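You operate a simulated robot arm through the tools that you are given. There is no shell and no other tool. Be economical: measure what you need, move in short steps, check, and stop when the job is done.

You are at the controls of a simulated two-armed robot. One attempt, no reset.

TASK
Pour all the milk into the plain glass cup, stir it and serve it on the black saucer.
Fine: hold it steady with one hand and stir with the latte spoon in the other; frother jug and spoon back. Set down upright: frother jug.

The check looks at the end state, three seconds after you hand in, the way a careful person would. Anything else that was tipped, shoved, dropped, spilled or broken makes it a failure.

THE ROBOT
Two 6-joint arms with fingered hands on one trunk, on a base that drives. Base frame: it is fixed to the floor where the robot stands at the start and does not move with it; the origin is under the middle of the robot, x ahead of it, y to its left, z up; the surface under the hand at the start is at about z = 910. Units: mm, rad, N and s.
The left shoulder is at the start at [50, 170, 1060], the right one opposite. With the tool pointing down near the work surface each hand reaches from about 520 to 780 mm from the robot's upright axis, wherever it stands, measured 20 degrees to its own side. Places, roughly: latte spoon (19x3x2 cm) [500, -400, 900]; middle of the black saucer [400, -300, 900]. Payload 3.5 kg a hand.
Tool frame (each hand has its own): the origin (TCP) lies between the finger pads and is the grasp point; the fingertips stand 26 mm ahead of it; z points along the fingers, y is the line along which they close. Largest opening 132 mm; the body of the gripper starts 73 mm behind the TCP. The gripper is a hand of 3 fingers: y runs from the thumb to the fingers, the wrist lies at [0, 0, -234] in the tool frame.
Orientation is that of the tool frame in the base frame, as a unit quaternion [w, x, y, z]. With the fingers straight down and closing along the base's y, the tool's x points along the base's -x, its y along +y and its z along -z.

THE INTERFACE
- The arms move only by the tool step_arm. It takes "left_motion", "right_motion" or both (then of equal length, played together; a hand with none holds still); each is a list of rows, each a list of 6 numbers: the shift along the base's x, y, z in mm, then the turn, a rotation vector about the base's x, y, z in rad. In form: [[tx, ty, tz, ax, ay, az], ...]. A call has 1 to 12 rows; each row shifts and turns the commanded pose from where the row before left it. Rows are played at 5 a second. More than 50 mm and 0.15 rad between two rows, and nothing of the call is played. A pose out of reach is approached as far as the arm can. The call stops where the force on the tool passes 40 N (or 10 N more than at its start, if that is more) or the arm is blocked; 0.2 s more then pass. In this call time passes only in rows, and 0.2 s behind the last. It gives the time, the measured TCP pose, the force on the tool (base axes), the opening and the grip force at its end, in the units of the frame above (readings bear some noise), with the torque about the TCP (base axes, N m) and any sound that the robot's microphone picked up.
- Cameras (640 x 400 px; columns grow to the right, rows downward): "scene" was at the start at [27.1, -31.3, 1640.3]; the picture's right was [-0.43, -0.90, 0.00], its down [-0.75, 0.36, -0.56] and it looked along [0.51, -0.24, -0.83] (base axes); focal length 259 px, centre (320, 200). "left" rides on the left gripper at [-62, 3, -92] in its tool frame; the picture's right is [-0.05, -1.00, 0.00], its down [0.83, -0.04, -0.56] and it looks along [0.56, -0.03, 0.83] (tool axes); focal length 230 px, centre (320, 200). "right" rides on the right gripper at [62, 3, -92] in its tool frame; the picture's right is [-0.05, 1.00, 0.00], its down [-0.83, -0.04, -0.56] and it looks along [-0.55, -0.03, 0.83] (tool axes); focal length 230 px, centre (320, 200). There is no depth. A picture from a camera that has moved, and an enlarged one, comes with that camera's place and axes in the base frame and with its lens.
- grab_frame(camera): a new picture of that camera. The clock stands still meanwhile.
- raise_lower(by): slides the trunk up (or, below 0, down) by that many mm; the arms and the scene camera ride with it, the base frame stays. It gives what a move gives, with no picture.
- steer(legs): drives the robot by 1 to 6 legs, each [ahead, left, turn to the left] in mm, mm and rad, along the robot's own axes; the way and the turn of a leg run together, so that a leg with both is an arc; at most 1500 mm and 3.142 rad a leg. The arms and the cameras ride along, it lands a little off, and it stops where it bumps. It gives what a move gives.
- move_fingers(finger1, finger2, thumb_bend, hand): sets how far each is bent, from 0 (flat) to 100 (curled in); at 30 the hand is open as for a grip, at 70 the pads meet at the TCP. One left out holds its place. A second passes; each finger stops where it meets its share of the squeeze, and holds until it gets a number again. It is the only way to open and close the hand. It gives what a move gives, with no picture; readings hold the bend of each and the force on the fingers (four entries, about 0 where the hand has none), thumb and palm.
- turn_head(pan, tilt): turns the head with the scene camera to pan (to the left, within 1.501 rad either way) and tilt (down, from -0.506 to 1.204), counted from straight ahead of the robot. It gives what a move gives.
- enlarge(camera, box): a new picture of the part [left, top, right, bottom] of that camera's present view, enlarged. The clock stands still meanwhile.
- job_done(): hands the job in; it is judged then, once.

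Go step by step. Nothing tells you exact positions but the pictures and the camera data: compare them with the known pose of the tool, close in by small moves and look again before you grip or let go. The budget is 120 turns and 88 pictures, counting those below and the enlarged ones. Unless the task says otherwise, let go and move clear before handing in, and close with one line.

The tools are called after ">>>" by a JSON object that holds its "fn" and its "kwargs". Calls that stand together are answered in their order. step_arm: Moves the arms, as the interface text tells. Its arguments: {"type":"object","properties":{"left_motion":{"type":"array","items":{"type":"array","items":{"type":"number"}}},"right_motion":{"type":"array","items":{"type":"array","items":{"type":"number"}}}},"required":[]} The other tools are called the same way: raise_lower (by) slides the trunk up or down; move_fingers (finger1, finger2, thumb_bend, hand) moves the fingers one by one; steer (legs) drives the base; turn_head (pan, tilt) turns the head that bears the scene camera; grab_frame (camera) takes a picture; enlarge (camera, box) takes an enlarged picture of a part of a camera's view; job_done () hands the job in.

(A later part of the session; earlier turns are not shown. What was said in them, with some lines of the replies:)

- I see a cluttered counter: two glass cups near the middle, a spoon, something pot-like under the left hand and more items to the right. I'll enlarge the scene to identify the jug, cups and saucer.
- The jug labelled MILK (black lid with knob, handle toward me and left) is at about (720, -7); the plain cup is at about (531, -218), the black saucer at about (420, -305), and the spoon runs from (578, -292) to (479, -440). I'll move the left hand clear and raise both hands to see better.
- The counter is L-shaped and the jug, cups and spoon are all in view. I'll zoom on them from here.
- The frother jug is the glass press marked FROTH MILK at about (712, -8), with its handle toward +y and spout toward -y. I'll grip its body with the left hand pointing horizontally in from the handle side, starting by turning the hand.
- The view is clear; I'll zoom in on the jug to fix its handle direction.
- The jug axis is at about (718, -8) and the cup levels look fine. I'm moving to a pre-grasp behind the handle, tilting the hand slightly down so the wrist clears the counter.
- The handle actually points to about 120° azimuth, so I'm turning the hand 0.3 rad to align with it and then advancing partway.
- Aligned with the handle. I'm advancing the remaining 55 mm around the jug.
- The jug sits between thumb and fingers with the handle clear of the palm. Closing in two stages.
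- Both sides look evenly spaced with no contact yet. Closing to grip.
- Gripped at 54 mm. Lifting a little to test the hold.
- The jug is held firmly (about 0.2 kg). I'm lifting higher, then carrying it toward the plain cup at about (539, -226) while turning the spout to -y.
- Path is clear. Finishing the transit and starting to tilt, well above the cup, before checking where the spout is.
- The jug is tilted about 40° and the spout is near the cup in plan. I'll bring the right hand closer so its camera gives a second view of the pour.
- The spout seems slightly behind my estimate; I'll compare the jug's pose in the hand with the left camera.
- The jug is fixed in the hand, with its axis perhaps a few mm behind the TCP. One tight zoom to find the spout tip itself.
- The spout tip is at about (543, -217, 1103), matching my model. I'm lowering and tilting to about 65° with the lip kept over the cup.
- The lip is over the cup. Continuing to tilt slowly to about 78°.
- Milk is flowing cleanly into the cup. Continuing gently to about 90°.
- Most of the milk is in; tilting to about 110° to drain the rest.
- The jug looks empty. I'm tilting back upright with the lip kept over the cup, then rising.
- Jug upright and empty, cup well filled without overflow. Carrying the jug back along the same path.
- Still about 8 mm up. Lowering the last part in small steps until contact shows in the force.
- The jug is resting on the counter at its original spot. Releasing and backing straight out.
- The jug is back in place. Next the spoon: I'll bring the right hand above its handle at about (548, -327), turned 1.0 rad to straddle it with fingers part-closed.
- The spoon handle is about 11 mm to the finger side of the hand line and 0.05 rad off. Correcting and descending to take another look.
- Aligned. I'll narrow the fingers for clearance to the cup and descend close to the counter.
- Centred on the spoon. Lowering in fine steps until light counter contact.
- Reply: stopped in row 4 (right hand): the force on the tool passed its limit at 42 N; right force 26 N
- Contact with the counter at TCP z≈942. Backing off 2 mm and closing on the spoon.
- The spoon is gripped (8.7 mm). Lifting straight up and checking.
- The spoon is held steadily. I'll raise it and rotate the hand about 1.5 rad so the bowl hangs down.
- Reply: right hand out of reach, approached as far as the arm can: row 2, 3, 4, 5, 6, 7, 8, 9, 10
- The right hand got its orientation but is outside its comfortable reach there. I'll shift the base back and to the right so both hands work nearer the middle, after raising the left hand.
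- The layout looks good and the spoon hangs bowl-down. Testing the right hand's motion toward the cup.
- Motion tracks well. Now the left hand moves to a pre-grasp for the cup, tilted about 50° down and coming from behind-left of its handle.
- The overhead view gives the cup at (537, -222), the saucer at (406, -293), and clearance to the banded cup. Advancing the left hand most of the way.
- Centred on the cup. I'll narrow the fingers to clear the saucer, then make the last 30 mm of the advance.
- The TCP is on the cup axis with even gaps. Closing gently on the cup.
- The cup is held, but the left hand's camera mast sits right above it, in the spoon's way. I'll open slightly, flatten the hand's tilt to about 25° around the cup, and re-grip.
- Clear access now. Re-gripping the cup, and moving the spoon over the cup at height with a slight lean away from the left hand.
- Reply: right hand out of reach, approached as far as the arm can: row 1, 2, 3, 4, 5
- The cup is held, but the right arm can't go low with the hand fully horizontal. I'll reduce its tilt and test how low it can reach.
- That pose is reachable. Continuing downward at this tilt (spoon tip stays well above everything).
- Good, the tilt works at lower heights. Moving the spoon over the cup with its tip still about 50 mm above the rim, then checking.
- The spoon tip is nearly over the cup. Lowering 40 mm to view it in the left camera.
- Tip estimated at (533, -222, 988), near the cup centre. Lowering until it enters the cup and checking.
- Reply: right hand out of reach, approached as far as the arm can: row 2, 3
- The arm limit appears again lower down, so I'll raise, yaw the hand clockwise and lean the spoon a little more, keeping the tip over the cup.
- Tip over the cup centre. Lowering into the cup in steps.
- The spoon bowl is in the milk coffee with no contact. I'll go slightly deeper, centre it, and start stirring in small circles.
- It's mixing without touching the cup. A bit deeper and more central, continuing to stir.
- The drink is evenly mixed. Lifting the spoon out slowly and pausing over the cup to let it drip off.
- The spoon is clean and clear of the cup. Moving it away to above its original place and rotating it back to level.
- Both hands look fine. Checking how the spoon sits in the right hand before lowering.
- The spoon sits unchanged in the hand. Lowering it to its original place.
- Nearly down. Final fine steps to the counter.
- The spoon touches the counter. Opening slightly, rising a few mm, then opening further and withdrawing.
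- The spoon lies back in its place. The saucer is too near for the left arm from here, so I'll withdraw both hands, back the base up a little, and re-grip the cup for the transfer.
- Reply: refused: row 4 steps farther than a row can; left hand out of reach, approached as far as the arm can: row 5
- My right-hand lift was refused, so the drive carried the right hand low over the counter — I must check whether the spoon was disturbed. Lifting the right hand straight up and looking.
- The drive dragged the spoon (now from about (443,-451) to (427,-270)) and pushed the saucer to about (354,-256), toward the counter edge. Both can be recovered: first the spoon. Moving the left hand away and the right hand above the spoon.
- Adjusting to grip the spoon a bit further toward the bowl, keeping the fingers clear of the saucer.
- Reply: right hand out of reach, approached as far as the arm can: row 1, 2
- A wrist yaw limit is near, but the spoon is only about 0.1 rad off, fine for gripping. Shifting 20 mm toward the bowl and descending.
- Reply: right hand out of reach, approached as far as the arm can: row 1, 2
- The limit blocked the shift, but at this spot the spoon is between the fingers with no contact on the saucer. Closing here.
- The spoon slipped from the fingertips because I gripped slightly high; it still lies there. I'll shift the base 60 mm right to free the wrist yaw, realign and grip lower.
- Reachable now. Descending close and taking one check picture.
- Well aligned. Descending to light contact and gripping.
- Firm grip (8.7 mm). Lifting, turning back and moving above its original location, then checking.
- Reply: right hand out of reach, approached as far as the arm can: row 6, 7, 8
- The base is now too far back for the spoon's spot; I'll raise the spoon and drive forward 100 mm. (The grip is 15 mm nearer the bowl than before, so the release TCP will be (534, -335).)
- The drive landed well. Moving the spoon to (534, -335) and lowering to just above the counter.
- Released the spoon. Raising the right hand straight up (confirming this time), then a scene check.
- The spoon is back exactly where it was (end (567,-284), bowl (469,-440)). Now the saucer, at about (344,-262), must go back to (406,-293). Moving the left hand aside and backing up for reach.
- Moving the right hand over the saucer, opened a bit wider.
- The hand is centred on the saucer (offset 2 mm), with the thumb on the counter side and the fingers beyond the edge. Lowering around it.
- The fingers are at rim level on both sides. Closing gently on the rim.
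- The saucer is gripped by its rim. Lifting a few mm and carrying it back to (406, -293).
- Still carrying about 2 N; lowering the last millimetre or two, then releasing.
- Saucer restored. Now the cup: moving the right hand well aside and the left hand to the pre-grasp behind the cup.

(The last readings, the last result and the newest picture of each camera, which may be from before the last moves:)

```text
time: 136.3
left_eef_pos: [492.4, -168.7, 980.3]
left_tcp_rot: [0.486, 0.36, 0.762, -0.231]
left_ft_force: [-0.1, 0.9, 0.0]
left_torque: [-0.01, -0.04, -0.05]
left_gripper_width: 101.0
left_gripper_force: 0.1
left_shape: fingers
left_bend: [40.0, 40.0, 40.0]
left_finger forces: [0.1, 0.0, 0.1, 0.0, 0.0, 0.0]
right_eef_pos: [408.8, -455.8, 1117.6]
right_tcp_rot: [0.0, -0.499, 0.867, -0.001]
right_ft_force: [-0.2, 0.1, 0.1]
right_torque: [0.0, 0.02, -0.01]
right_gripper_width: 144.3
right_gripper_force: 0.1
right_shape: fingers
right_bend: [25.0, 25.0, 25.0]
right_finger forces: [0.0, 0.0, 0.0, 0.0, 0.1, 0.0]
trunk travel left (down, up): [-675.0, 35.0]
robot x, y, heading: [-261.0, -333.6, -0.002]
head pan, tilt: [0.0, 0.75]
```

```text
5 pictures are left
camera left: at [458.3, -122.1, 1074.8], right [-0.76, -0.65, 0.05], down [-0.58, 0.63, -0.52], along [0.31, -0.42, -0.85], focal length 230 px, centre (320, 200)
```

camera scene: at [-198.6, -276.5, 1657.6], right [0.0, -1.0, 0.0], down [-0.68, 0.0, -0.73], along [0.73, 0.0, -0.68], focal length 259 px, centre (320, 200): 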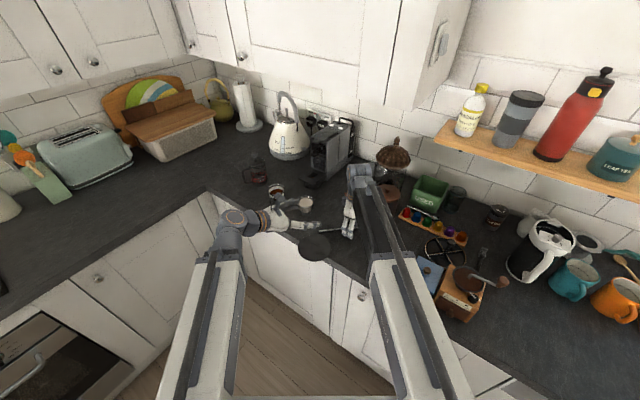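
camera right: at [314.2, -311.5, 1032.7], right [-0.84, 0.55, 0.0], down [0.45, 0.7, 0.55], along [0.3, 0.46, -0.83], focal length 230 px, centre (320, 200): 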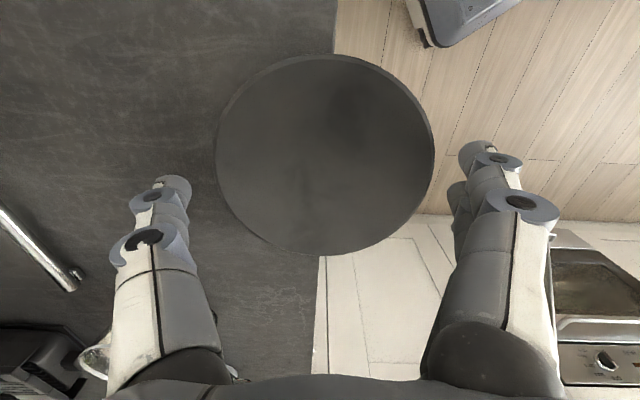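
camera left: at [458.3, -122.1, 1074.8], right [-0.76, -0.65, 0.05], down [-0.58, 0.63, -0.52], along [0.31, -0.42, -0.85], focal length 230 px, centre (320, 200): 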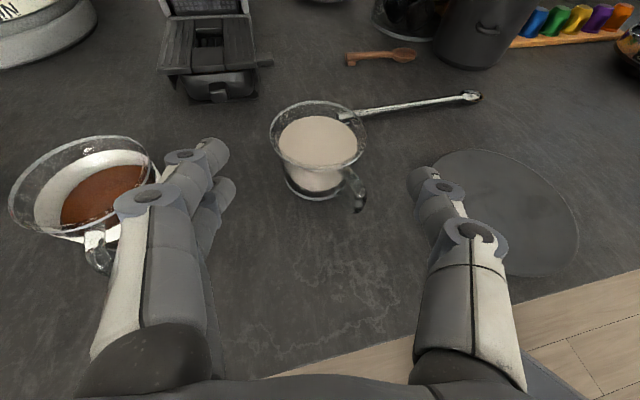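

Everything is in its place: spoon, saucer, cups. Advancing onto the cup and gripping it more firmly this time.

>>> {"fn": "step_arm", "kwargs": {"left_motion": [[11, -13.4, -8, 0, 0, 0], [11, -13.4, -8, 0, 0, 0], [11, -13.4, -8, 0, 0, 0], [10.5, -13.3, -8, 0, 0, 0], [0, 0, 0, 0, 0, 0]]}}

>>> {"fn": "move_fingers", "kwargs": {"hand": "left", "finger1": 60, "finger2": 60, "thumb_bend": 60}}

>>> {"fn": "move_fingers", "kwargs": {"hand": "left", "finger1": 70, "finger2": 70, "thumb_bend": 70}}

```text
time: 137.6
left_eef_pos: [536.1, -222.8, 946.8]
left_tcp_rot: [0.486, 0.359, 0.763, -0.23]
left_ft_force: [0.7, -0.2, -0.7]
left_torque: [0.03, -0.02, 0.04]
left_gripper_width: 100.9
left_gripper_force: 0.1
left_shape: fingers
left_bend: [40.0, 40.0, 40.0]
left_finger forces: [0.0, 0.0, 0.0, 0.0, 0.0, 0.0]
right_eef_pos: [408.7, -454.6, 1119.2]
right_tcp_rot: [0.0, -0.499, 0.866, -0.002]
right_ft_force: [-0.4, -0.2, 0.0]
right_torque: [-0.01, 0.0, 0.02]
right_gripper_width: 144.5
right_gripper_force: 0.1
right_shape: fingers
right_bend: [25.0, 25.0, 25.0]
right_finger forces: [0.0, 0.0, 0.0, 0.0, 0.0, 0.1]
trunk travel left (down, up): [-675.0, 35.0]
robot x, y, heading: [-264.0, -334.2, 0.001]
head pan, tilt: [0.0, 0.75]
```

```text
time: 138.6
left_eef_pos: [537.0, -222.8, 947.2]
left_tcp_rot: [0.486, 0.359, 0.763, -0.23]
left_ft_force: [-0.1, 0.0, -0.2]
left_torque: [0.04, -0.03, 0.02]
left_gripper_width: 45.6
left_gripper_force: 5.8
left_shape: fingers
left_bend: [58.0, 57.0, 58.0]
left_finger forces: [3.1, 2.7, 0.0, 0.0, 6.0, 0.0]
right_eef_pos: [407.8, -456.8, 1118.9]
right_tcp_rot: [0.0, -0.499, 0.866, -0.001]
right_ft_force: [0.1, -0.1, -0.1]
right_torque: [0.02, 0.0, 0.03]
right_gripper_width: 144.7
right_gripper_force: 0.0
right_shape: fingers
right_bend: [25.0, 25.0, 25.0]
right_finger forces: [0.1, 0.0, 0.0, 0.0, 0.1, 0.1]
trunk travel left (down, up): [-675.0, 35.0]
robot x, y, heading: [-261.0, -335.3, -0.007]
head pan, tilt: [0.0, 0.75]
```

```text
time: 139.6
left_eef_pos: [537.0, -222.7, 946.3]
left_tcp_rot: [0.487, 0.358, 0.763, -0.23]
left_ft_force: [-0.4, 0.1, 0.2]
left_torque: [0.02, -0.07, -0.03]
left_gripper_width: 41.9
left_gripper_force: 21.2
left_shape: fingers
left_bend: [62.0, 60.0, 63.0]
left_finger forces: [12.0, 9.6, 0.0, 0.0, 22.0, 0.0]
right_eef_pos: [407.0, -456.1, 1118.8]
right_tcp_rot: [-0.001, -0.499, 0.866, -0.001]
right_ft_force: [0.7, -0.6, 0.4]
right_torque: [0.0, 0.04, 0.01]
right_gripper_width: 144.5
right_gripper_force: 0.0
right_shape: fingers
right_bend: [25.0, 25.0, 25.0]
right_finger forces: [0.2, 0.0, 0.0, 0.0, 0.0, 0.0]
trunk travel left (down, up): [-675.0, 35.0]
robot x, y, heading: [-262.4, -333.3, -0.005]
head pan, tilt: [0.0, 0.75]
```

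21 N is more than needed on glass; easing to about half, then lifting slowly.

>>> {"fn": "move_fingers", "kwargs": {"hand": "left", "finger1": 64, "finger2": 64, "thumb_bend": 64}}

>>> {"fn": "step_arm", "kwargs": {"left_motion": [[0, 0, 2, 0, 0, 0], [0, 0, 4, 0, 0, 0], [0, 0, 6, 0, 0, 0], [0, 0, 8, 0, 0, 0], [0, 0, 8, 0, 0, 0], [0, 0, 6, 0, 0, 0], [0, 0, 0, 0, 0, 0]]}}

>>> {"fn": "grab_frame", "kwargs": {"camera": "left"}}

```text
time: 140.6
left_eef_pos: [536.6, -223.0, 948.1]
left_tcp_rot: [0.486, 0.359, 0.763, -0.23]
left_ft_force: [0.0, -0.1, -0.3]
left_torque: [-0.02, -0.03, 0.02]
left_gripper_width: 43.5
left_gripper_force: 11.5
left_shape: fingers
left_bend: [61.0, 58.0, 61.0]
left_finger forces: [6.0, 5.2, 0.0, 0.0, 11.5, 0.0]
right_eef_pos: [409.4, -456.7, 1119.5]
right_tcp_rot: [0.001, -0.5, 0.866, -0.001]
right_ft_force: [1.5, -0.4, -1.0]
right_torque: [-0.02, -0.01, 0.0]
right_gripper_width: 144.6
right_gripper_force: 0.1
right_shape: fingers
right_bend: [25.0, 25.0, 25.0]
right_finger forces: [0.1, 0.0, 0.1, 0.0, 0.1, 0.1]
trunk travel left (down, up): [-675.0, 35.0]
robot x, y, heading: [-264.4, -335.2, -0.005]
head pan, tilt: [0.0, 0.75]
```

```text
time: 142.2
left_eef_pos: [535.2, -222.9, 981.8]
left_tcp_rot: [0.486, 0.359, 0.763, -0.23]
left_ft_force: [0.3, 0.4, -1.7]
left_torque: [-0.04, 0.03, 0.0]
left_gripper_width: 43.6
left_gripper_force: 11.6
left_shape: fingers
left_bend: [61.0, 58.0, 61.0]
left_finger forces: [6.1, 5.0, 0.0, 0.1, 11.5, 0.0]
right_eef_pos: [408.4, -455.8, 1118.9]
right_tcp_rot: [0.0, -0.499, 0.867, -0.001]
right_ft_force: [0.8, -0.1, -0.5]
right_torque: [0.0, 0.02, -0.03]
right_gripper_width: 144.6
right_gripper_force: 0.1
right_shape: fingers
right_bend: [25.0, 25.0, 25.0]
right_finger forces: [0.0, 0.0, 0.0, 0.0, 0.0, 0.0]
trunk travel left (down, up): [-675.0, 35.0]
robot x, y, heading: [-265.1, -337.6, -0.008]
head pan, tilt: [0.0, 0.75]
```

```text
4 pictures are left
camera left: at [502.1, -175.0, 1077.1], right [-0.76, -0.65, 0.05], down [-0.58, 0.63, -0.52], along [0.31, -0.42, -0.85], focal length 230 px, centre (320, 200)
```

left: 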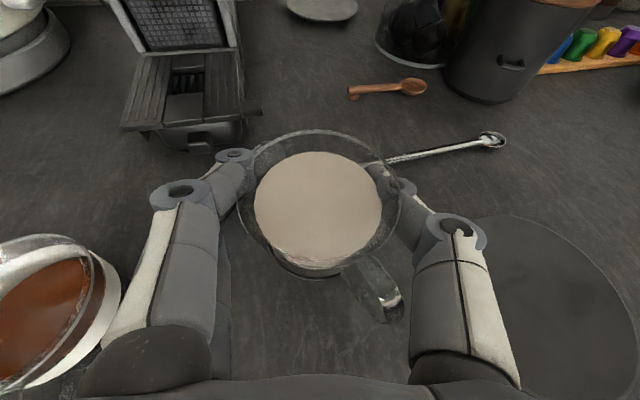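

The cup is lifted level and stable. Carrying it slowly over the saucer.

>>> {"fn": "step_arm", "kwargs": {"left_motion": [[-5, -3, 0, 0, 0, 0], [-9, -5, 0, 0, 0, 0], [-12, -6.5, 0, 0, 0, 0], [-13, -7.2, 0, 0, 0, 0], [-13, -7.2, 0, 0, 0, 0], [-13, -7.2, 0, 0, 0, 0], [-13, -7.2, 0, 0, 0, 0], [-13, -7.2, 0, 0, 0, 0], [-13, -7.2, 0, 0, 0, 0], [-12, -7, 0, 0, 0, 0], [-9, -5, 0, 0, 0, 0], [-4, -2.5, 0, 0, 0, 0]]}}

>>> {"fn": "grab_frame", "kwargs": {"camera": "left"}}

```text
time: 144.8
left_eef_pos: [407.1, -295.1, 981.6]
left_tcp_rot: [0.486, 0.359, 0.763, -0.23]
left_ft_force: [-0.1, 0.7, -2.2]
left_torque: [-0.02, -0.03, 0.0]
left_gripper_width: 43.2
left_gripper_force: 11.2
left_shape: fingers
left_bend: [61.0, 58.0, 61.0]
left_finger forces: [6.1, 5.1, 0.1, 0.0, 11.5, 0.0]
right_eef_pos: [409.1, -456.7, 1117.6]
right_tcp_rot: [0.0, -0.499, 0.867, -0.002]
right_ft_force: [-0.4, -0.2, 0.5]
right_torque: [0.0, -0.01, 0.01]
right_gripper_width: 144.8
right_gripper_force: 0.0
right_shape: fingers
right_bend: [25.0, 25.0, 25.0]
right_finger forces: [0.0, 0.1, 0.0, 0.0, 0.0, 0.1]
trunk travel left (down, up): [-675.0, 35.0]
robot x, y, heading: [-266.8, -335.1, -0.005]
head pan, tilt: [0.0, 0.75]
```

```text
3 pictures are left
camera left: at [372.8, -247.3, 1076.4], right [-0.76, -0.65, 0.05], down [-0.58, 0.63, -0.52], along [0.31, -0.42, -0.85], focal length 230 px, centre (320, 200)
```

left: 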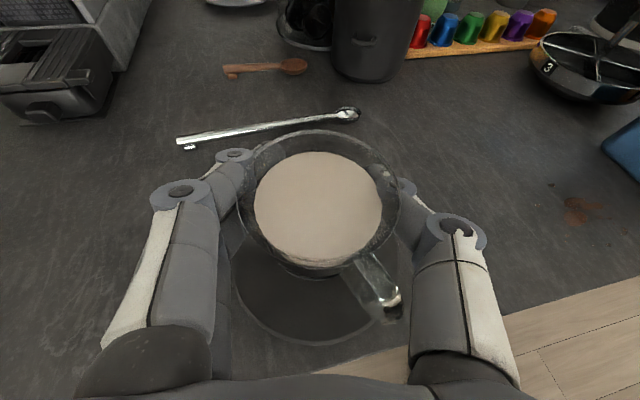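

The cup is centred over the saucer. Lowering slowly toward contact.

>>> {"fn": "step_arm", "kwargs": {"left_motion": [[-1, 0, -5, 0, 0, 0], [-1, 0, -6, 0, 0, 0], [-1, 0, -6, 0, 0, 0], [0, 0, -4, 0, 0, 0], [0, 0, -2, 0, 0, 0], [0, 0, 0, 0, 0, 0]]}}

```text
time: 146.2
left_eef_pos: [404.3, -295.9, 960.0]
left_tcp_rot: [0.487, 0.358, 0.763, -0.23]
left_ft_force: [-0.5, 0.5, -1.3]
left_torque: [0.02, 0.0, 0.02]
left_gripper_width: 43.4
left_gripper_force: 11.0
left_shape: fingers
left_bend: [61.0, 58.0, 61.0]
left_finger forces: [6.1, 5.0, 0.0, 0.0, 11.6, 0.0]
right_eef_pos: [408.7, -455.3, 1118.5]
right_tcp_rot: [0.0, -0.5, 0.866, -0.001]
right_ft_force: [0.3, 0.7, -0.3]
right_torque: [0.01, -0.02, 0.0]
right_gripper_width: 144.3
right_gripper_force: 0.0
right_shape: fingers
right_bend: [25.0, 25.0, 25.0]
right_finger forces: [0.1, 0.0, 0.1, 0.1, 0.0, 0.0]
trunk travel left (down, up): [-675.0, 35.0]
robot x, y, heading: [-263.3, -336.2, -0.005]
head pan, tilt: [0.0, 0.75]
```

>>> {"fn": "step_arm", "kwargs": {"left_motion": [[0, 0, -1.2, 0, 0, 0], [0, 0, -1.2, 0, 0, 0], [0, 0, -1, 0, 0, 0], [0, 0, 0, 0, 0, 0]]}}

```text
time: 147.2
left_eef_pos: [404.2, -293.9, 956.6]
left_tcp_rot: [0.487, 0.358, 0.763, -0.23]
left_ft_force: [0.6, 0.2, 6.3]
left_torque: [-0.04, -0.04, 0.0]
left_gripper_width: 43.0
left_gripper_force: 10.8
left_shape: fingers
left_bend: [61.0, 59.0, 61.0]
left_finger forces: [6.0, 5.1, 0.0, 0.1, 10.5, 0.0]
right_eef_pos: [408.7, -456.1, 1118.8]
right_tcp_rot: [0.0, -0.5, 0.866, -0.001]
right_ft_force: [0.3, -0.1, 0.5]
right_torque: [0.0, 0.01, -0.01]
right_gripper_width: 144.8
right_gripper_force: 0.0
right_shape: fingers
right_bend: [25.0, 25.0, 25.0]
right_finger forces: [0.0, 0.0, 0.0, 0.0, 0.0, 0.0]
trunk travel left (down, up): [-675.0, 35.0]
robot x, y, heading: [-267.1, -337.6, -0.002]
head pan, tilt: [0.0, 0.75]
```

Contact with the saucer. Releasing in stages and backing out along the hand axis.

>>> {"fn": "move_fingers", "kwargs": {"hand": "left", "finger1": 56, "finger2": 55, "thumb_bend": 56}}

>>> {"fn": "move_fingers", "kwargs": {"hand": "left", "finger1": 38, "finger2": 38, "thumb_bend": 38}}

>>> {"fn": "step_arm", "kwargs": {"left_motion": [[-8, 10, 6, 0, 0, 0], [-12, 14, 9, 0, 0, 0], [-15, 18, 11, 0, 0, 0], [-15, 18, 11, 0, 0, 0], [-15, 18, 11, 0, 0, 0]]}}

>>> {"fn": "grab_frame", "kwargs": {"camera": "left"}}

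```text
time: 148.2
left_eef_pos: [403.9, -295.4, 956.5]
left_tcp_rot: [0.486, 0.36, 0.763, -0.231]
left_ft_force: [-0.6, 0.5, 0.1]
left_torque: [0.02, 0.04, 0.02]
left_gripper_width: 48.6
left_gripper_force: 0.1
left_shape: fingers
left_bend: [56.0, 55.0, 56.0]
left_finger forces: [0.2, 0.1, 0.0, 0.1, 0.5, 0.0]
right_eef_pos: [408.2, -456.3, 1118.0]
right_tcp_rot: [-0.001, -0.498, 0.867, -0.001]
right_ft_force: [-0.8, 0.3, 0.3]
right_torque: [0.02, 0.04, -0.05]
right_gripper_width: 144.5
right_gripper_force: 0.0
right_shape: fingers
right_bend: [25.0, 25.0, 25.0]
right_finger forces: [0.1, 0.0, 0.0, 0.0, 0.1, 0.0]
trunk travel left (down, up): [-675.0, 35.0]
robot x, y, heading: [-263.5, -335.7, -0.007]
head pan, tilt: [0.0, 0.75]
```

```text
time: 149.2
left_eef_pos: [404.0, -294.9, 955.6]
left_tcp_rot: [0.487, 0.358, 0.763, -0.23]
left_ft_force: [0.7, -0.5, 0.1]
left_torque: [0.01, -0.01, -0.02]
left_gripper_width: 107.7
left_gripper_force: 0.1
left_shape: fingers
left_bend: [38.0, 38.0, 38.0]
left_finger forces: [0.0, 0.1, 0.0, 0.0, 0.0, 0.0]
right_eef_pos: [409.2, -455.7, 1119.0]
right_tcp_rot: [0.001, -0.5, 0.866, -0.001]
right_ft_force: [0.3, 0.4, 0.3]
right_torque: [-0.03, 0.01, 0.0]
right_gripper_width: 144.5
right_gripper_force: 0.2
right_shape: fingers
right_bend: [25.0, 25.0, 25.0]
right_finger forces: [0.0, 0.0, 0.1, 0.0, 0.0, 0.0]
trunk travel left (down, up): [-675.0, 35.0]
robot x, y, heading: [-263.7, -340.2, -0.004]
head pan, tilt: [0.0, 0.75]
```

```text
time: 150.3
left_eef_pos: [337.9, -216.9, 1003.1]
left_tcp_rot: [0.485, 0.359, 0.763, -0.231]
left_ft_force: [-0.3, 0.5, 0.5]
left_torque: [0.0, 0.01, -0.01]
left_gripper_width: 107.8
left_gripper_force: 0.0
left_shape: fingers
left_bend: [38.0, 38.0, 38.0]
left_finger forces: [0.0, 0.0, 0.0, 0.1, 0.0, 0.1]
right_eef_pos: [407.8, -456.1, 1117.8]
right_tcp_rot: [-0.001, -0.499, 0.866, -0.001]
right_ft_force: [-0.2, 0.1, -0.4]
right_torque: [0.0, -0.03, -0.01]
right_gripper_width: 144.6
right_gripper_force: 0.0
right_shape: fingers
right_bend: [25.0, 25.0, 25.0]
right_finger forces: [0.0, 0.1, 0.1, 0.1, 0.1, 0.0]
trunk travel left (down, up): [-675.0, 35.0]
robot x, y, heading: [-261.0, -330.1, -0.008]
head pan, tilt: [0.0, 0.75]
```

```text
2 pictures are left
camera left: at [303.6, -169.6, 1097.7], right [-0.76, -0.65, 0.05], down [-0.58, 0.63, -0.52], along [0.31, -0.42, -0.85], focal length 230 px, centre (320, 200)
```

left: 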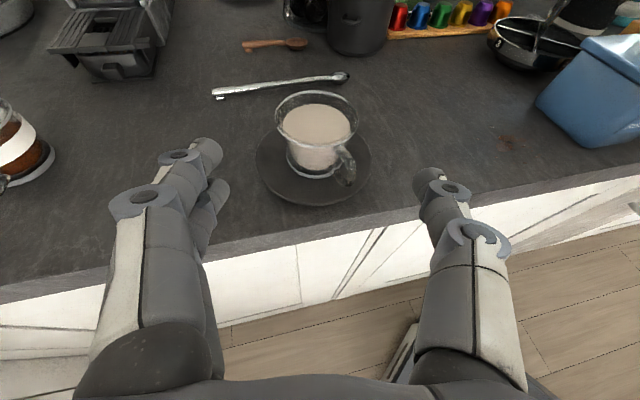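

The cup stands upright and centred on the saucer. Moving the left hand clear for a final scene check.

>>> {"fn": "step_arm", "kwargs": {"left_motion": [[-5, 20, 25, 0, 0, 0], [0, 25, 30, 0, 0, 0], [0, 25, 30, 0, 0, 0], [0, 25, 20, 0, 0, 0]]}}

>>> {"fn": "grab_frame", "kwargs": {"camera": "scene"}}

```text
time: 151.3
left_eef_pos: [331.1, -120.8, 1108.4]
left_tcp_rot: [0.486, 0.36, 0.762, -0.232]
left_ft_force: [-0.2, 0.3, -0.2]
left_torque: [0.03, 0.0, 0.0]
left_gripper_width: 107.4
left_gripper_force: 0.1
left_shape: fingers
left_bend: [38.0, 38.0, 38.0]
left_finger forces: [0.0, 0.0, 0.0, 0.0, 0.0, 0.0]
right_eef_pos: [408.4, -457.0, 1118.7]
right_tcp_rot: [-0.001, -0.499, 0.867, -0.002]
right_ft_force: [0.0, -0.2, -0.4]
right_torque: [-0.01, 0.0, 0.0]
right_gripper_width: 144.6
right_gripper_force: 0.0
right_shape: fingers
right_bend: [25.0, 25.0, 25.0]
right_finger forces: [0.0, 0.0, 0.0, 0.0, 0.1, 0.0]
trunk travel left (down, up): [-675.0, 35.0]
robot x, y, heading: [-262.9, -329.7, -0.001]
head pan, tilt: [0.0, 0.75]
```

```text
1 pictures are left
camera scene: at [-219.4, -335.0, 1657.6], right [0.0, -1.0, 0.0], down [-0.68, 0.0, -0.73], along [0.73, 0.0, -0.68], focal length 259 px, centre (320, 200)
```

scene: 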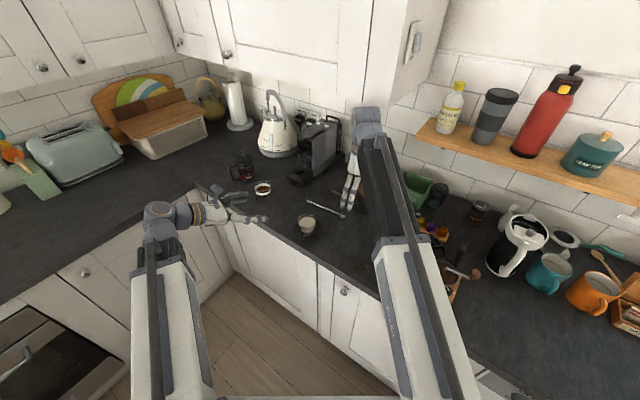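

The jug stands upright in its place, the spoon is back where it started, the cup of mixed coffee is on the black saucer, and both hands are clear. Handing in.

>>> {"fn": "job_done", "kwargs": {}}

```text
The job is handed in.
```

The milk is poured and stirred into the plain glass cup, which now stands on the black saucer. The frother jug is upright in its place and the spoon is back; I had to return the spoon and the saucer to their spots after my own driving move knocked both out of place.
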